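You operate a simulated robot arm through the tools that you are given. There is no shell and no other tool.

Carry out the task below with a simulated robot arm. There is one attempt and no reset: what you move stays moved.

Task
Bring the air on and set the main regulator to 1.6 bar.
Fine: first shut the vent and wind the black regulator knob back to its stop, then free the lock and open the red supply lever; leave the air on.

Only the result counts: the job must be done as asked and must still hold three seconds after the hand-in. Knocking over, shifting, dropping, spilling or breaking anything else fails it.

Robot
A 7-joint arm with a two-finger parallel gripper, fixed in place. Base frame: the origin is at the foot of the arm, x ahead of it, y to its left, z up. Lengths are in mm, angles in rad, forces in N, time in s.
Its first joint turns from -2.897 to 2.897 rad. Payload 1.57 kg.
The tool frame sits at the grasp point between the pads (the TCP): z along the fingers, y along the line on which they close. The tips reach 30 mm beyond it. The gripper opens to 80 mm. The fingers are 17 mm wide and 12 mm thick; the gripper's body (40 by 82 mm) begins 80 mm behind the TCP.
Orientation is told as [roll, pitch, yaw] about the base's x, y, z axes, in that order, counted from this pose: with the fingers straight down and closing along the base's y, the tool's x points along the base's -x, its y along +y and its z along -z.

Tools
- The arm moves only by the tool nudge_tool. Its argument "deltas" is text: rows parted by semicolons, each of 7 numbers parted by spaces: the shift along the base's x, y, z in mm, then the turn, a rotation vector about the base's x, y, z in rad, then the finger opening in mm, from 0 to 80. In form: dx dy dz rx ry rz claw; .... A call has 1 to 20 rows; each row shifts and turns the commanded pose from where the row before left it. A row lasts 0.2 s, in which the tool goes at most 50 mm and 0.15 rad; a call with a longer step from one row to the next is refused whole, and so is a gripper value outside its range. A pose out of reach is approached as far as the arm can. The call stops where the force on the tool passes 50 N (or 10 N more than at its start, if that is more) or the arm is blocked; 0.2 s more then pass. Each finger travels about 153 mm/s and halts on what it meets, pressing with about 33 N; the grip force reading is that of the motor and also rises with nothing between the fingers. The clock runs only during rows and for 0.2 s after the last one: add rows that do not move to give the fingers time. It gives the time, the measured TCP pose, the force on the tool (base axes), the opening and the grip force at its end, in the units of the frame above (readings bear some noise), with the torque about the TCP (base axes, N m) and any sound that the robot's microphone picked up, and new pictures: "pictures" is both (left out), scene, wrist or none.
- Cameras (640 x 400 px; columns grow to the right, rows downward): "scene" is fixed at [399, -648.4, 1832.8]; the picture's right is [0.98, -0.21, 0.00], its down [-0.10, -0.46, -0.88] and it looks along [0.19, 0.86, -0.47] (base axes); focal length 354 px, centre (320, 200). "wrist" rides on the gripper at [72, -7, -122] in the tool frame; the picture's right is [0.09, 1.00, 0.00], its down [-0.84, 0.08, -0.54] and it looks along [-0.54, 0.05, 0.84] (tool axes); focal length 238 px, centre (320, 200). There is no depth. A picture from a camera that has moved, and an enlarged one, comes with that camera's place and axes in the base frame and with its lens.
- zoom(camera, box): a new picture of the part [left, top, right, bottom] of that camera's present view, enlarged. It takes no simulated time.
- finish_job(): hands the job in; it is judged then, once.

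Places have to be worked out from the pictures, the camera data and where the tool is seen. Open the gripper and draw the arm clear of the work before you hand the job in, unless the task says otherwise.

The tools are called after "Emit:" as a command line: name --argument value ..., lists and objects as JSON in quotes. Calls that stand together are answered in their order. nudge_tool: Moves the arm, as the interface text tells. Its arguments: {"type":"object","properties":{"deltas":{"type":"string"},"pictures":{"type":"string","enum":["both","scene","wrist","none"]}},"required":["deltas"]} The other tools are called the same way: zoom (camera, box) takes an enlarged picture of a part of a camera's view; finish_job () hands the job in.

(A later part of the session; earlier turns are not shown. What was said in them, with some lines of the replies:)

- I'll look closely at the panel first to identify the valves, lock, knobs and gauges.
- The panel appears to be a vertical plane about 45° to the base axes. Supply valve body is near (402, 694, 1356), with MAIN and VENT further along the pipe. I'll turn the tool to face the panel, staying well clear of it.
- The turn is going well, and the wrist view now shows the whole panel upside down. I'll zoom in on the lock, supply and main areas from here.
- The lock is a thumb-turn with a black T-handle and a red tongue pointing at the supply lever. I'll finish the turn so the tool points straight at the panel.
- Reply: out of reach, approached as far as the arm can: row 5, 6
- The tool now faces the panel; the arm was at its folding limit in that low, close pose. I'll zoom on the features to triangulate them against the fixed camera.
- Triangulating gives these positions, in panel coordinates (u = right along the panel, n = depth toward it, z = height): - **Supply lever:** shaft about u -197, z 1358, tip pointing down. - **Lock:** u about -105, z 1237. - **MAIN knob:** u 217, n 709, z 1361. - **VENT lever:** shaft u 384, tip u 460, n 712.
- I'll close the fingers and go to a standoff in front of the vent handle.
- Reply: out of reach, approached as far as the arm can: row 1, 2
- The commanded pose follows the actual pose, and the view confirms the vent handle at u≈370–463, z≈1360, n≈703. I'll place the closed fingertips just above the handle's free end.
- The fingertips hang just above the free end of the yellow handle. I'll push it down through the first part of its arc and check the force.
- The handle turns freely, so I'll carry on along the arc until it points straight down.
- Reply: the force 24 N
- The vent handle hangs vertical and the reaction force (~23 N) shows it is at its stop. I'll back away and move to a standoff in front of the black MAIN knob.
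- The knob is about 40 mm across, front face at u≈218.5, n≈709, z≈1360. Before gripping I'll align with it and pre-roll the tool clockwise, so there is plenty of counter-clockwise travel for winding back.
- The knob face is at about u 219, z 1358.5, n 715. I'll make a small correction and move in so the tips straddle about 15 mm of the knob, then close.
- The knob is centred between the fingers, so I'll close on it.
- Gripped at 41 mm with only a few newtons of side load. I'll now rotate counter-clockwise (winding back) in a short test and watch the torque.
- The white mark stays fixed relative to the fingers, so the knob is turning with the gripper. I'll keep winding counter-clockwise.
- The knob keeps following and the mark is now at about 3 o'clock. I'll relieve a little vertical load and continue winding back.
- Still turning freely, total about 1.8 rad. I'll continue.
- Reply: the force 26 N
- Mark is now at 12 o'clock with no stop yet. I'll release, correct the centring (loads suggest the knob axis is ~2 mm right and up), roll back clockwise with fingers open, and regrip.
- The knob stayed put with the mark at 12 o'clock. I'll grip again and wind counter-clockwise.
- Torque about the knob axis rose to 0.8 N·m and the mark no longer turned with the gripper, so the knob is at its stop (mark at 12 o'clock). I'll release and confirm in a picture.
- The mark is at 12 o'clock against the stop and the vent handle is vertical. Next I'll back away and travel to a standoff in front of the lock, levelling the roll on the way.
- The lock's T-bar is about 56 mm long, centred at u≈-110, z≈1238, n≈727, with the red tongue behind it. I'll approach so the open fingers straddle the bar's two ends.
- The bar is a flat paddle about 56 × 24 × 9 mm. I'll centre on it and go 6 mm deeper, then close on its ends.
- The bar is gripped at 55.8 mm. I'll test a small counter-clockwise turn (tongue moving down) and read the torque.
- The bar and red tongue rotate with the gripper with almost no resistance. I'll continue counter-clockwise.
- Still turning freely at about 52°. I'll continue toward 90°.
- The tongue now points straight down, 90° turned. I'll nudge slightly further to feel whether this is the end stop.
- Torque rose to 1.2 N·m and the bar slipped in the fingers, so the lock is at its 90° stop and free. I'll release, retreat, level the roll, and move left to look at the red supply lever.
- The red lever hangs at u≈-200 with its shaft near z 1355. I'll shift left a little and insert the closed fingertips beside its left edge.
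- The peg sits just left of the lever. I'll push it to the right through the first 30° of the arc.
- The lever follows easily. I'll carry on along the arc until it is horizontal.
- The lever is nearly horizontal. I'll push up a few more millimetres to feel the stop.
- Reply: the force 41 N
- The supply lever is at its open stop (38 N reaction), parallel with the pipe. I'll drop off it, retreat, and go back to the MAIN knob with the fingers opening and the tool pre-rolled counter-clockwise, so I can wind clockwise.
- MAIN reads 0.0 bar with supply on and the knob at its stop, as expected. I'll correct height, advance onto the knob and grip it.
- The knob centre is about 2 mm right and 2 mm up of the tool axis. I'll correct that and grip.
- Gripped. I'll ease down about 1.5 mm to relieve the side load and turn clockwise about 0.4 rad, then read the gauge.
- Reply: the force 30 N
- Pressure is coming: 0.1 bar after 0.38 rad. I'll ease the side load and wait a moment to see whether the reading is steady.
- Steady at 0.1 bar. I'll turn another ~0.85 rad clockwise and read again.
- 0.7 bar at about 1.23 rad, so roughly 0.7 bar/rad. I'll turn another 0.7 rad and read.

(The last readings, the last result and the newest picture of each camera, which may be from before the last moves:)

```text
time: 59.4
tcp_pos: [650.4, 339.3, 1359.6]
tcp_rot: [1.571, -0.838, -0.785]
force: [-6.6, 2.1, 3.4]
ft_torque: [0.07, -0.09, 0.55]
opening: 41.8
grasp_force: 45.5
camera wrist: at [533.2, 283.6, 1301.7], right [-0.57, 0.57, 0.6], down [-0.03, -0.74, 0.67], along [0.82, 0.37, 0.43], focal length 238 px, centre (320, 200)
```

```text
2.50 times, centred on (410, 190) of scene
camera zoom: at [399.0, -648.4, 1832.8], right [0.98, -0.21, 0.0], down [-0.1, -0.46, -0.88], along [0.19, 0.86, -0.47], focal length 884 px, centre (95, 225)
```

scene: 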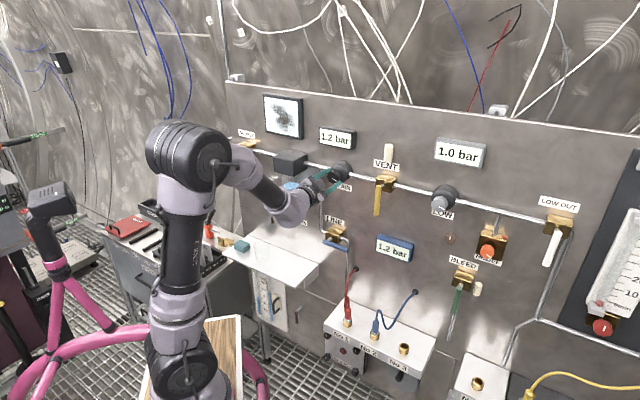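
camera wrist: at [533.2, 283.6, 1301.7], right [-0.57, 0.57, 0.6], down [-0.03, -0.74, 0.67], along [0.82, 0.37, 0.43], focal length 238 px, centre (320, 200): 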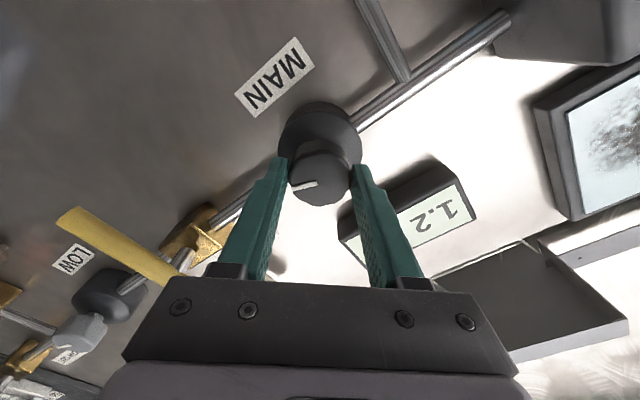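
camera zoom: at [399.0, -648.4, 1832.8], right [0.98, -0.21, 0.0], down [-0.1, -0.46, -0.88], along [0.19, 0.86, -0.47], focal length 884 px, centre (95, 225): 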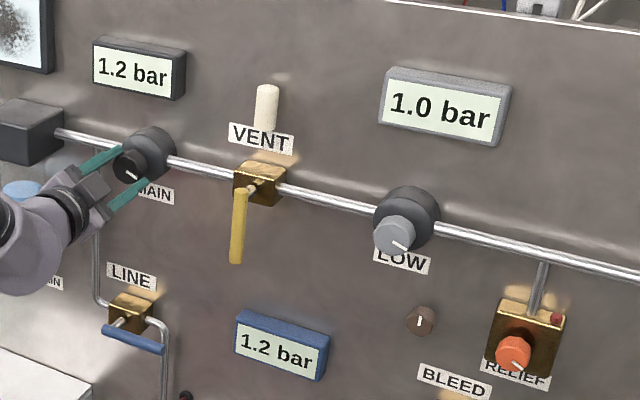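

MAIN is at 1.2 bar (LOW is capped at its own 1.0 setting). About 0.57 rad more is needed, so I'll turn 0.45 first and read.

Emit:
nudge_tool --deltas "0 0 0 0.08 0.08 0 0; 0 0 0 0.08 0.08 0 0; 0 0 0 0.08 0.08 0 0; 0 0 0 0.08 0.08 0 0; 0 0 0 0 0 0 0; 0 0 0 0 0 0 0; 0 0 0 0 0 0 0; 0 0 0 0 0 0 0"

Emit:
zoom --camera "scene" --box '[310, 110, 510, 270]'

```text
time: 61.2
tcp_pos: [650.4, 339.7, 1359.9]
tcp_rot: [1.573, -0.388, -0.786]
force: [-3.3, 6.7, 11.7]
ft_torque: [-0.06, 0.05, 0.16]
opening: 41.6
grasp_force: 45.2
camera wrist: at [518.3, 298.5, 1326.4], right [-0.33, 0.33, 0.89], down [0.14, -0.91, 0.39], along [0.93, 0.25, 0.25], focal length 238 px, centre (320, 200)
```

scene: 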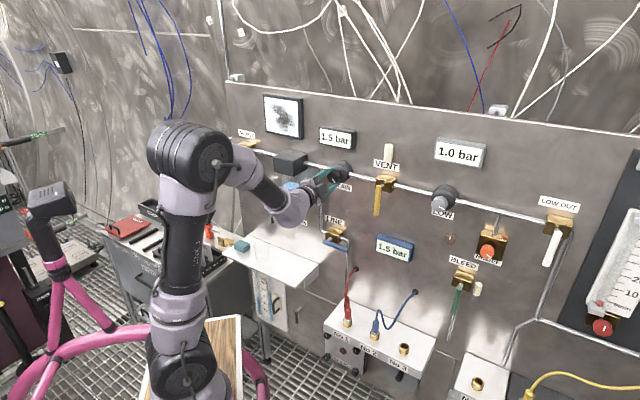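
wrist: 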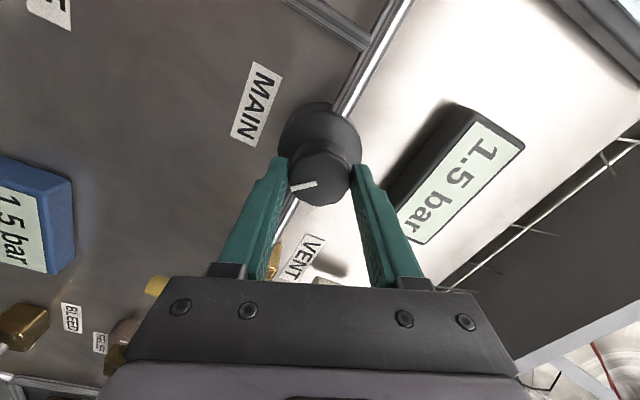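

```text
2.50 times, centred on (410, 190) of scene
camera zoom: at [399.0, -648.4, 1832.8], right [0.98, -0.21, 0.0], down [-0.1, -0.46, -0.88], along [0.19, 0.86, -0.47], focal length 884 px, centre (95, 225)
```

zoom: 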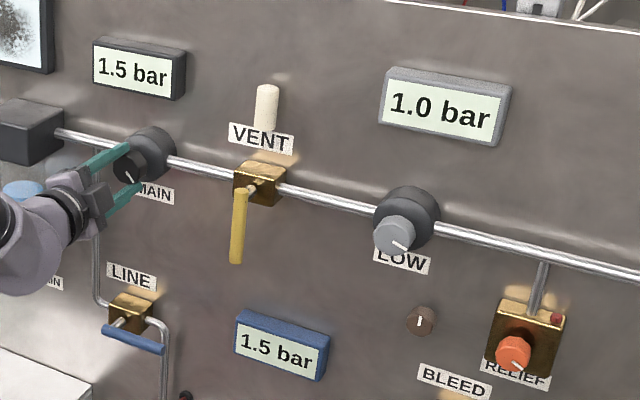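

1.5 bar at 2.39 rad; the linear trend puts 1.6 bar about 0.13 rad further. I'll go in small steps, first about 0.06 rad.

Emit:
nudge_tool --deltas "0 0 0 0.02 0.02 0 0; 0 0 0 0.025 0.025 0 0; 0 0 0 0 0 0 0; 0 0 0 0 0 0 0; 0 0 0 0 0 0 0; 0 0 0 0 0 0 0" --pictures "wrist"

Emit:
zoom --camera "scene" --box '[310, 110, 430, 210]'

```text
time: 62.6
tcp_pos: [649.3, 339.7, 1359.2]
tcp_rot: [1.573, -0.323, -0.787]
force: [-2.4, 7.6, 19.6]
ft_torque: [0.02, -0.04, 0.13]
opening: 41.6
grasp_force: 45.1
camera wrist: at [516.9, 299.9, 1330.5], right [-0.29, 0.28, 0.91], down [0.16, -0.93, 0.34], along [0.94, 0.24, 0.22], focal length 238 px, centre (320, 200)
```

wrist: 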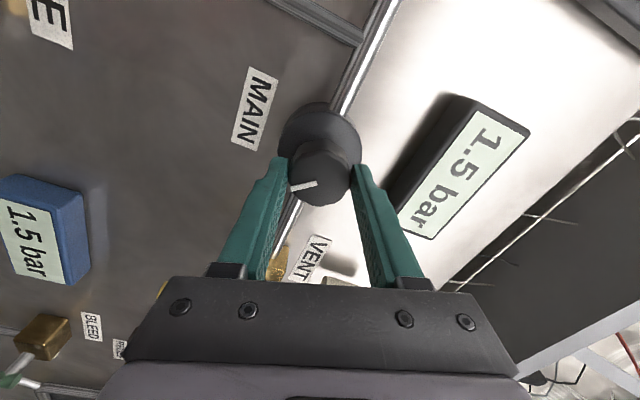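

```text
4.00 times, centred on (370, 160) of scene
camera zoom: at [399.0, -648.4, 1832.8], right [0.98, -0.21, 0.0], down [-0.1, -0.46, -0.88], along [0.19, 0.86, -0.47], focal length 1414 px, centre (120, 360)
```

zoom: 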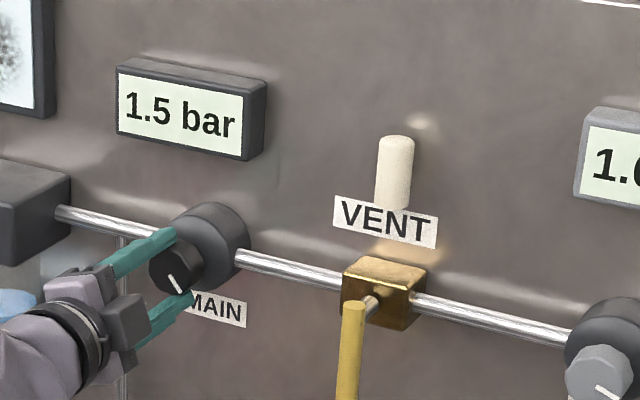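

Still 1.5. I'll add another small step of about 0.035 rad.

Emit:
nudge_tool --deltas "0 0 0 0.025 0.025 0 0; 0 0 0 0 0 0 0; 0 0 0 0 0 0 0; 0 0 0 0 0 0 0" --pictures "none"

Emit:
zoom --camera "scene" --box '[310, 110, 430, 210]'

```text
time: 63.6
tcp_pos: [650.7, 339.6, 1359.6]
tcp_rot: [1.571, -0.287, -0.783]
force: [-0.8, 11.3, 22.7]
ft_torque: [0.08, -0.11, 0.18]
opening: 41.4
grasp_force: 44.3
```

```text
4.00 times, centred on (370, 160) of scene
camera zoom: at [399.0, -648.4, 1832.8], right [0.98, -0.21, 0.0], down [-0.1, -0.46, -0.88], along [0.19, 0.86, -0.47], focal length 1414 px, centre (120, 360)
```

zoom: 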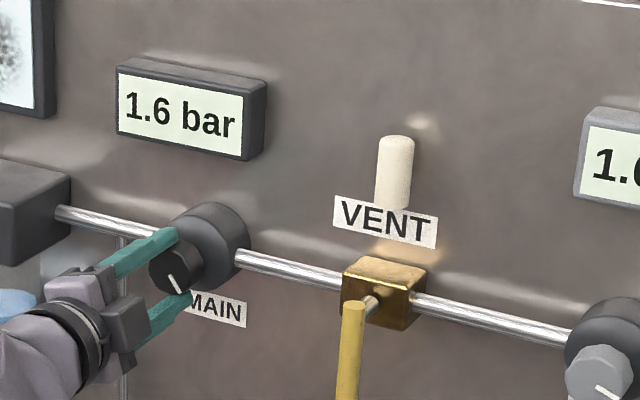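

It just changed to 1.6, so the true value is near 1.55–1.57. I'll add about 0.05 rad to sit mid-range, easing the vertical load too.

Emit:
nudge_tool --deltas "0 0 1.5 0.018 0.018 0 0; 0 0 1 0.018 0.018 0 0; 0 0 0 0 0 0 0; 0 0 0 0 0 0 0; 0 0 0 0 0 0 0" --pictures "none"

Emit:
zoom --camera "scene" --box '[310, 110, 430, 210]'

```text
time: 64.8
tcp_pos: [650.5, 339.5, 1359.5]
tcp_rot: [1.567, -0.235, -0.783]
force: [-8.1, 6.5, -6.2]
ft_torque: [0.16, -0.21, 0.31]
opening: 41.7
grasp_force: 45.5
```

```text
4.00 times, centred on (370, 160) of scene
camera zoom: at [399.0, -648.4, 1832.8], right [0.98, -0.21, 0.0], down [-0.1, -0.46, -0.88], along [0.19, 0.86, -0.47], focal length 1414 px, centre (120, 360)
```

zoom: 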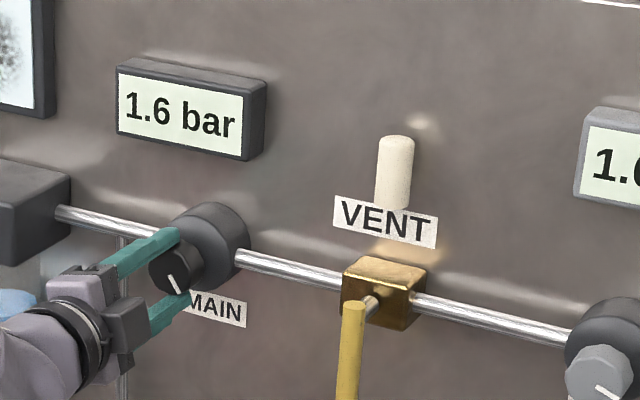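

MAIN reads 1.6 bar. I'll open the fingers without moving and check that the reading holds.

Emit:
nudge_tool --deltas "0 0 0 0 0 0 45; 0 0 0 0 0 0 60; 0 0 0 0 0 0 80; 0 0 0 0 0 0 80"

Emit:
zoom --camera "scene" --box '[310, 110, 510, 270]'

```text
time: 65.8
tcp_pos: [651.9, 338.0, 1360.9]
tcp_rot: [1.57, -0.238, -0.786]
force: [-0.5, -0.1, -0.2]
ft_torque: [0.0, 0.01, -0.02]
opening: 80.1
grasp_force: 0.1
camera wrist: at [515.9, 301.1, 1338.2], right [-0.23, 0.23, 0.95], down [0.18, -0.95, 0.27], along [0.96, 0.23, 0.17], focal length 238 px, centre (320, 200)
```

scene: 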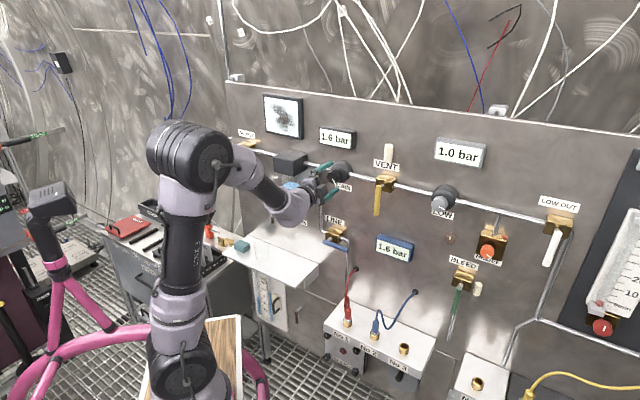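
wrist: 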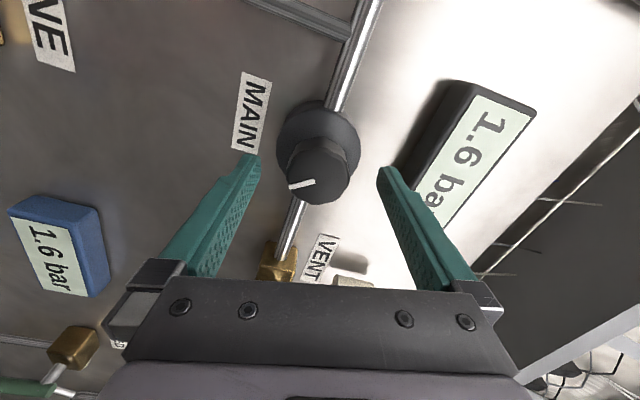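

```text
2.50 times, centred on (410, 190) of scene
camera zoom: at [399.0, -648.4, 1832.8], right [0.98, -0.21, 0.0], down [-0.1, -0.46, -0.88], along [0.19, 0.86, -0.47], focal length 884 px, centre (95, 225)
```

zoom: 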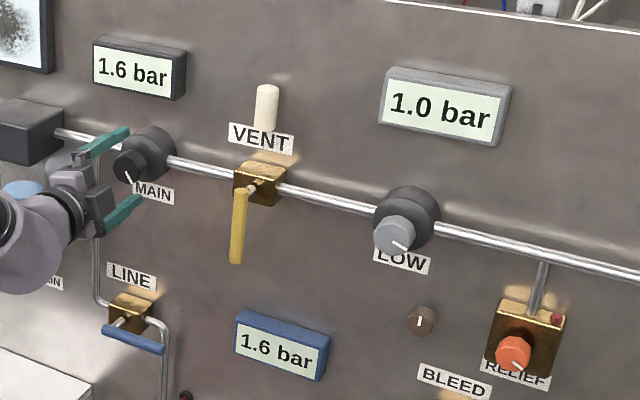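

The reading holds at 1.6 bar with the fingers open. I'll draw the arm straight back well clear of the panel and wait a few seconds to confirm it's steady.

Emit:
nudge_tool --deltas "-20 -20 0 0 0 0 80; -25 -25 0 0 0 0 80; -30 -30 0 0 0 0 80; -30 -30 5 0 0 0 80; -30 -30 10 0 0 0 80; 0 0 0 0 0 0 80; 0 0 0 0 0 0 80; 0 0 0 0 0 0 80; 0 0 0 0 0 0 80; 0 0 0 0 0 0 80; 0 0 0 0 0 0 80; 0 0 0 0 0 0 80; 0 0 0 0 0 0 80; 0 0 0 0 0 0 80; 0 0 0 0 0 0 80; 0 0 0 0 0 0 80; 0 0 0 0 0 0 80; 0 0 0 0 0 0 80; 0 0 0 0 0 0 80; 0 0 0 0 0 0 80"

Emit:
zoom --camera "scene" --box '[310, 110, 510, 270]'

Emit:
zoom --camera "scene" --box '[210, 110, 370, 210]'

```text
time: 70.0
tcp_pos: [538.0, 228.2, 1408.7]
tcp_rot: [1.569, -0.238, -0.784]
force: [-0.5, -0.2, 0.2]
ft_torque: [0.02, 0.01, 0.02]
opening: 79.8
grasp_force: 0.1
out of reach, approached as far as the arm can: row 4, 5
camera wrist: at [403.1, 190.0, 1385.3], right [-0.23, 0.23, 0.95], down [0.18, -0.95, 0.27], along [0.96, 0.23, 0.17], focal length 238 px, centre (320, 200)
```

scene: 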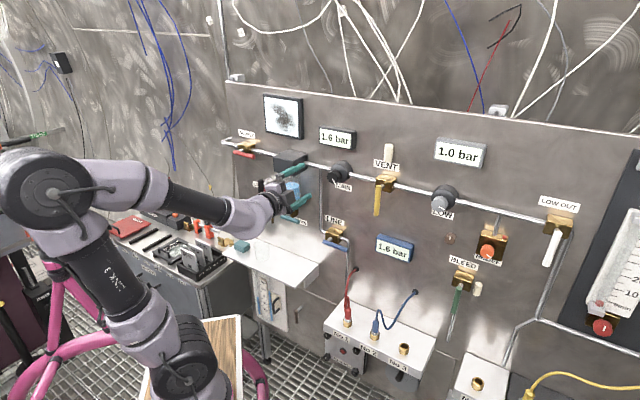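
wrist: 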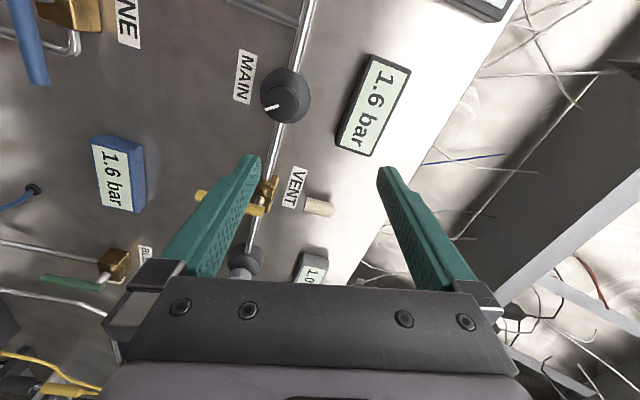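

```text
2.50 times, centred on (410, 190) of scene
camera zoom: at [399.0, -648.4, 1832.8], right [0.98, -0.21, 0.0], down [-0.1, -0.46, -0.88], along [0.19, 0.86, -0.47], focal length 884 px, centre (95, 225)
```

zoom: 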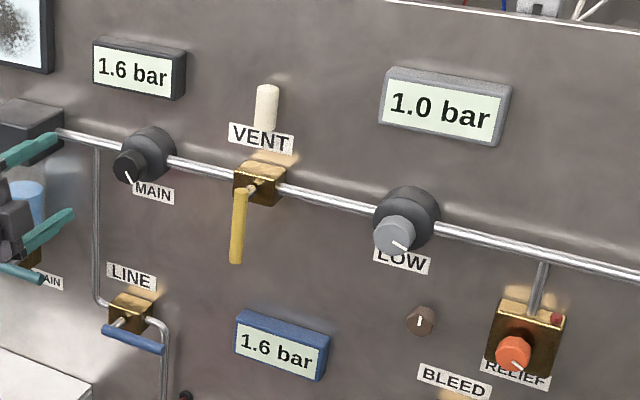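

```text
4.00 times, centred on (290, 160) of scene
camera zoom: at [399.0, -648.4, 1832.8], right [0.98, -0.21, 0.0], down [-0.1, -0.46, -0.88], along [0.19, 0.86, -0.47], focal length 1414 px, centre (440, 360)
```

zoom: 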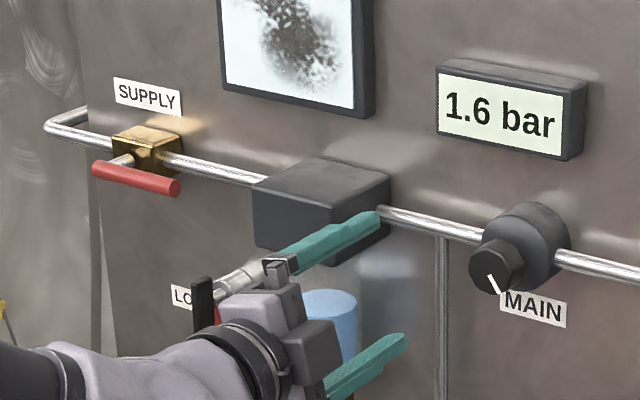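

Over four seconds after release, MAIN has stayed at 1.6 bar. The supply lever is open, the vent is shut, the lock is free, and the arm is clear with the gripper open, so I'm handing in.

Emit:
finish_job

```text
The job is handed in.
```

The air is on and the main regulator reads 1.6 bar. The reading held for about four seconds after I released the knob, and then I handed the job in.

In order:
1. **Vent:** I turned the yellow handle from horizontal to straight down, against its stop.
2. **Main regulator:** I wound the black knob counter-clockwise to its stop, with the mark at 12 o'clock.
3. **Lock:** I turned it 90° to its stop, so the red tongue now points down.
4. **Supply:** I pushed the red lever to horizontal, against its stop. It is left open.
5. **Setting:** I wound the knob clockwise until the main gauge changed to 1.6, then slightly further so it sits near the middle of that reading.

The blue gauge also reads 1.6 bar. The LOW gauge settled at 1.0 bar on its own regulator, which I didn't touch.

The gripper is open and the arm is drawn back from the panel. I saw nothing else moved or knocked.
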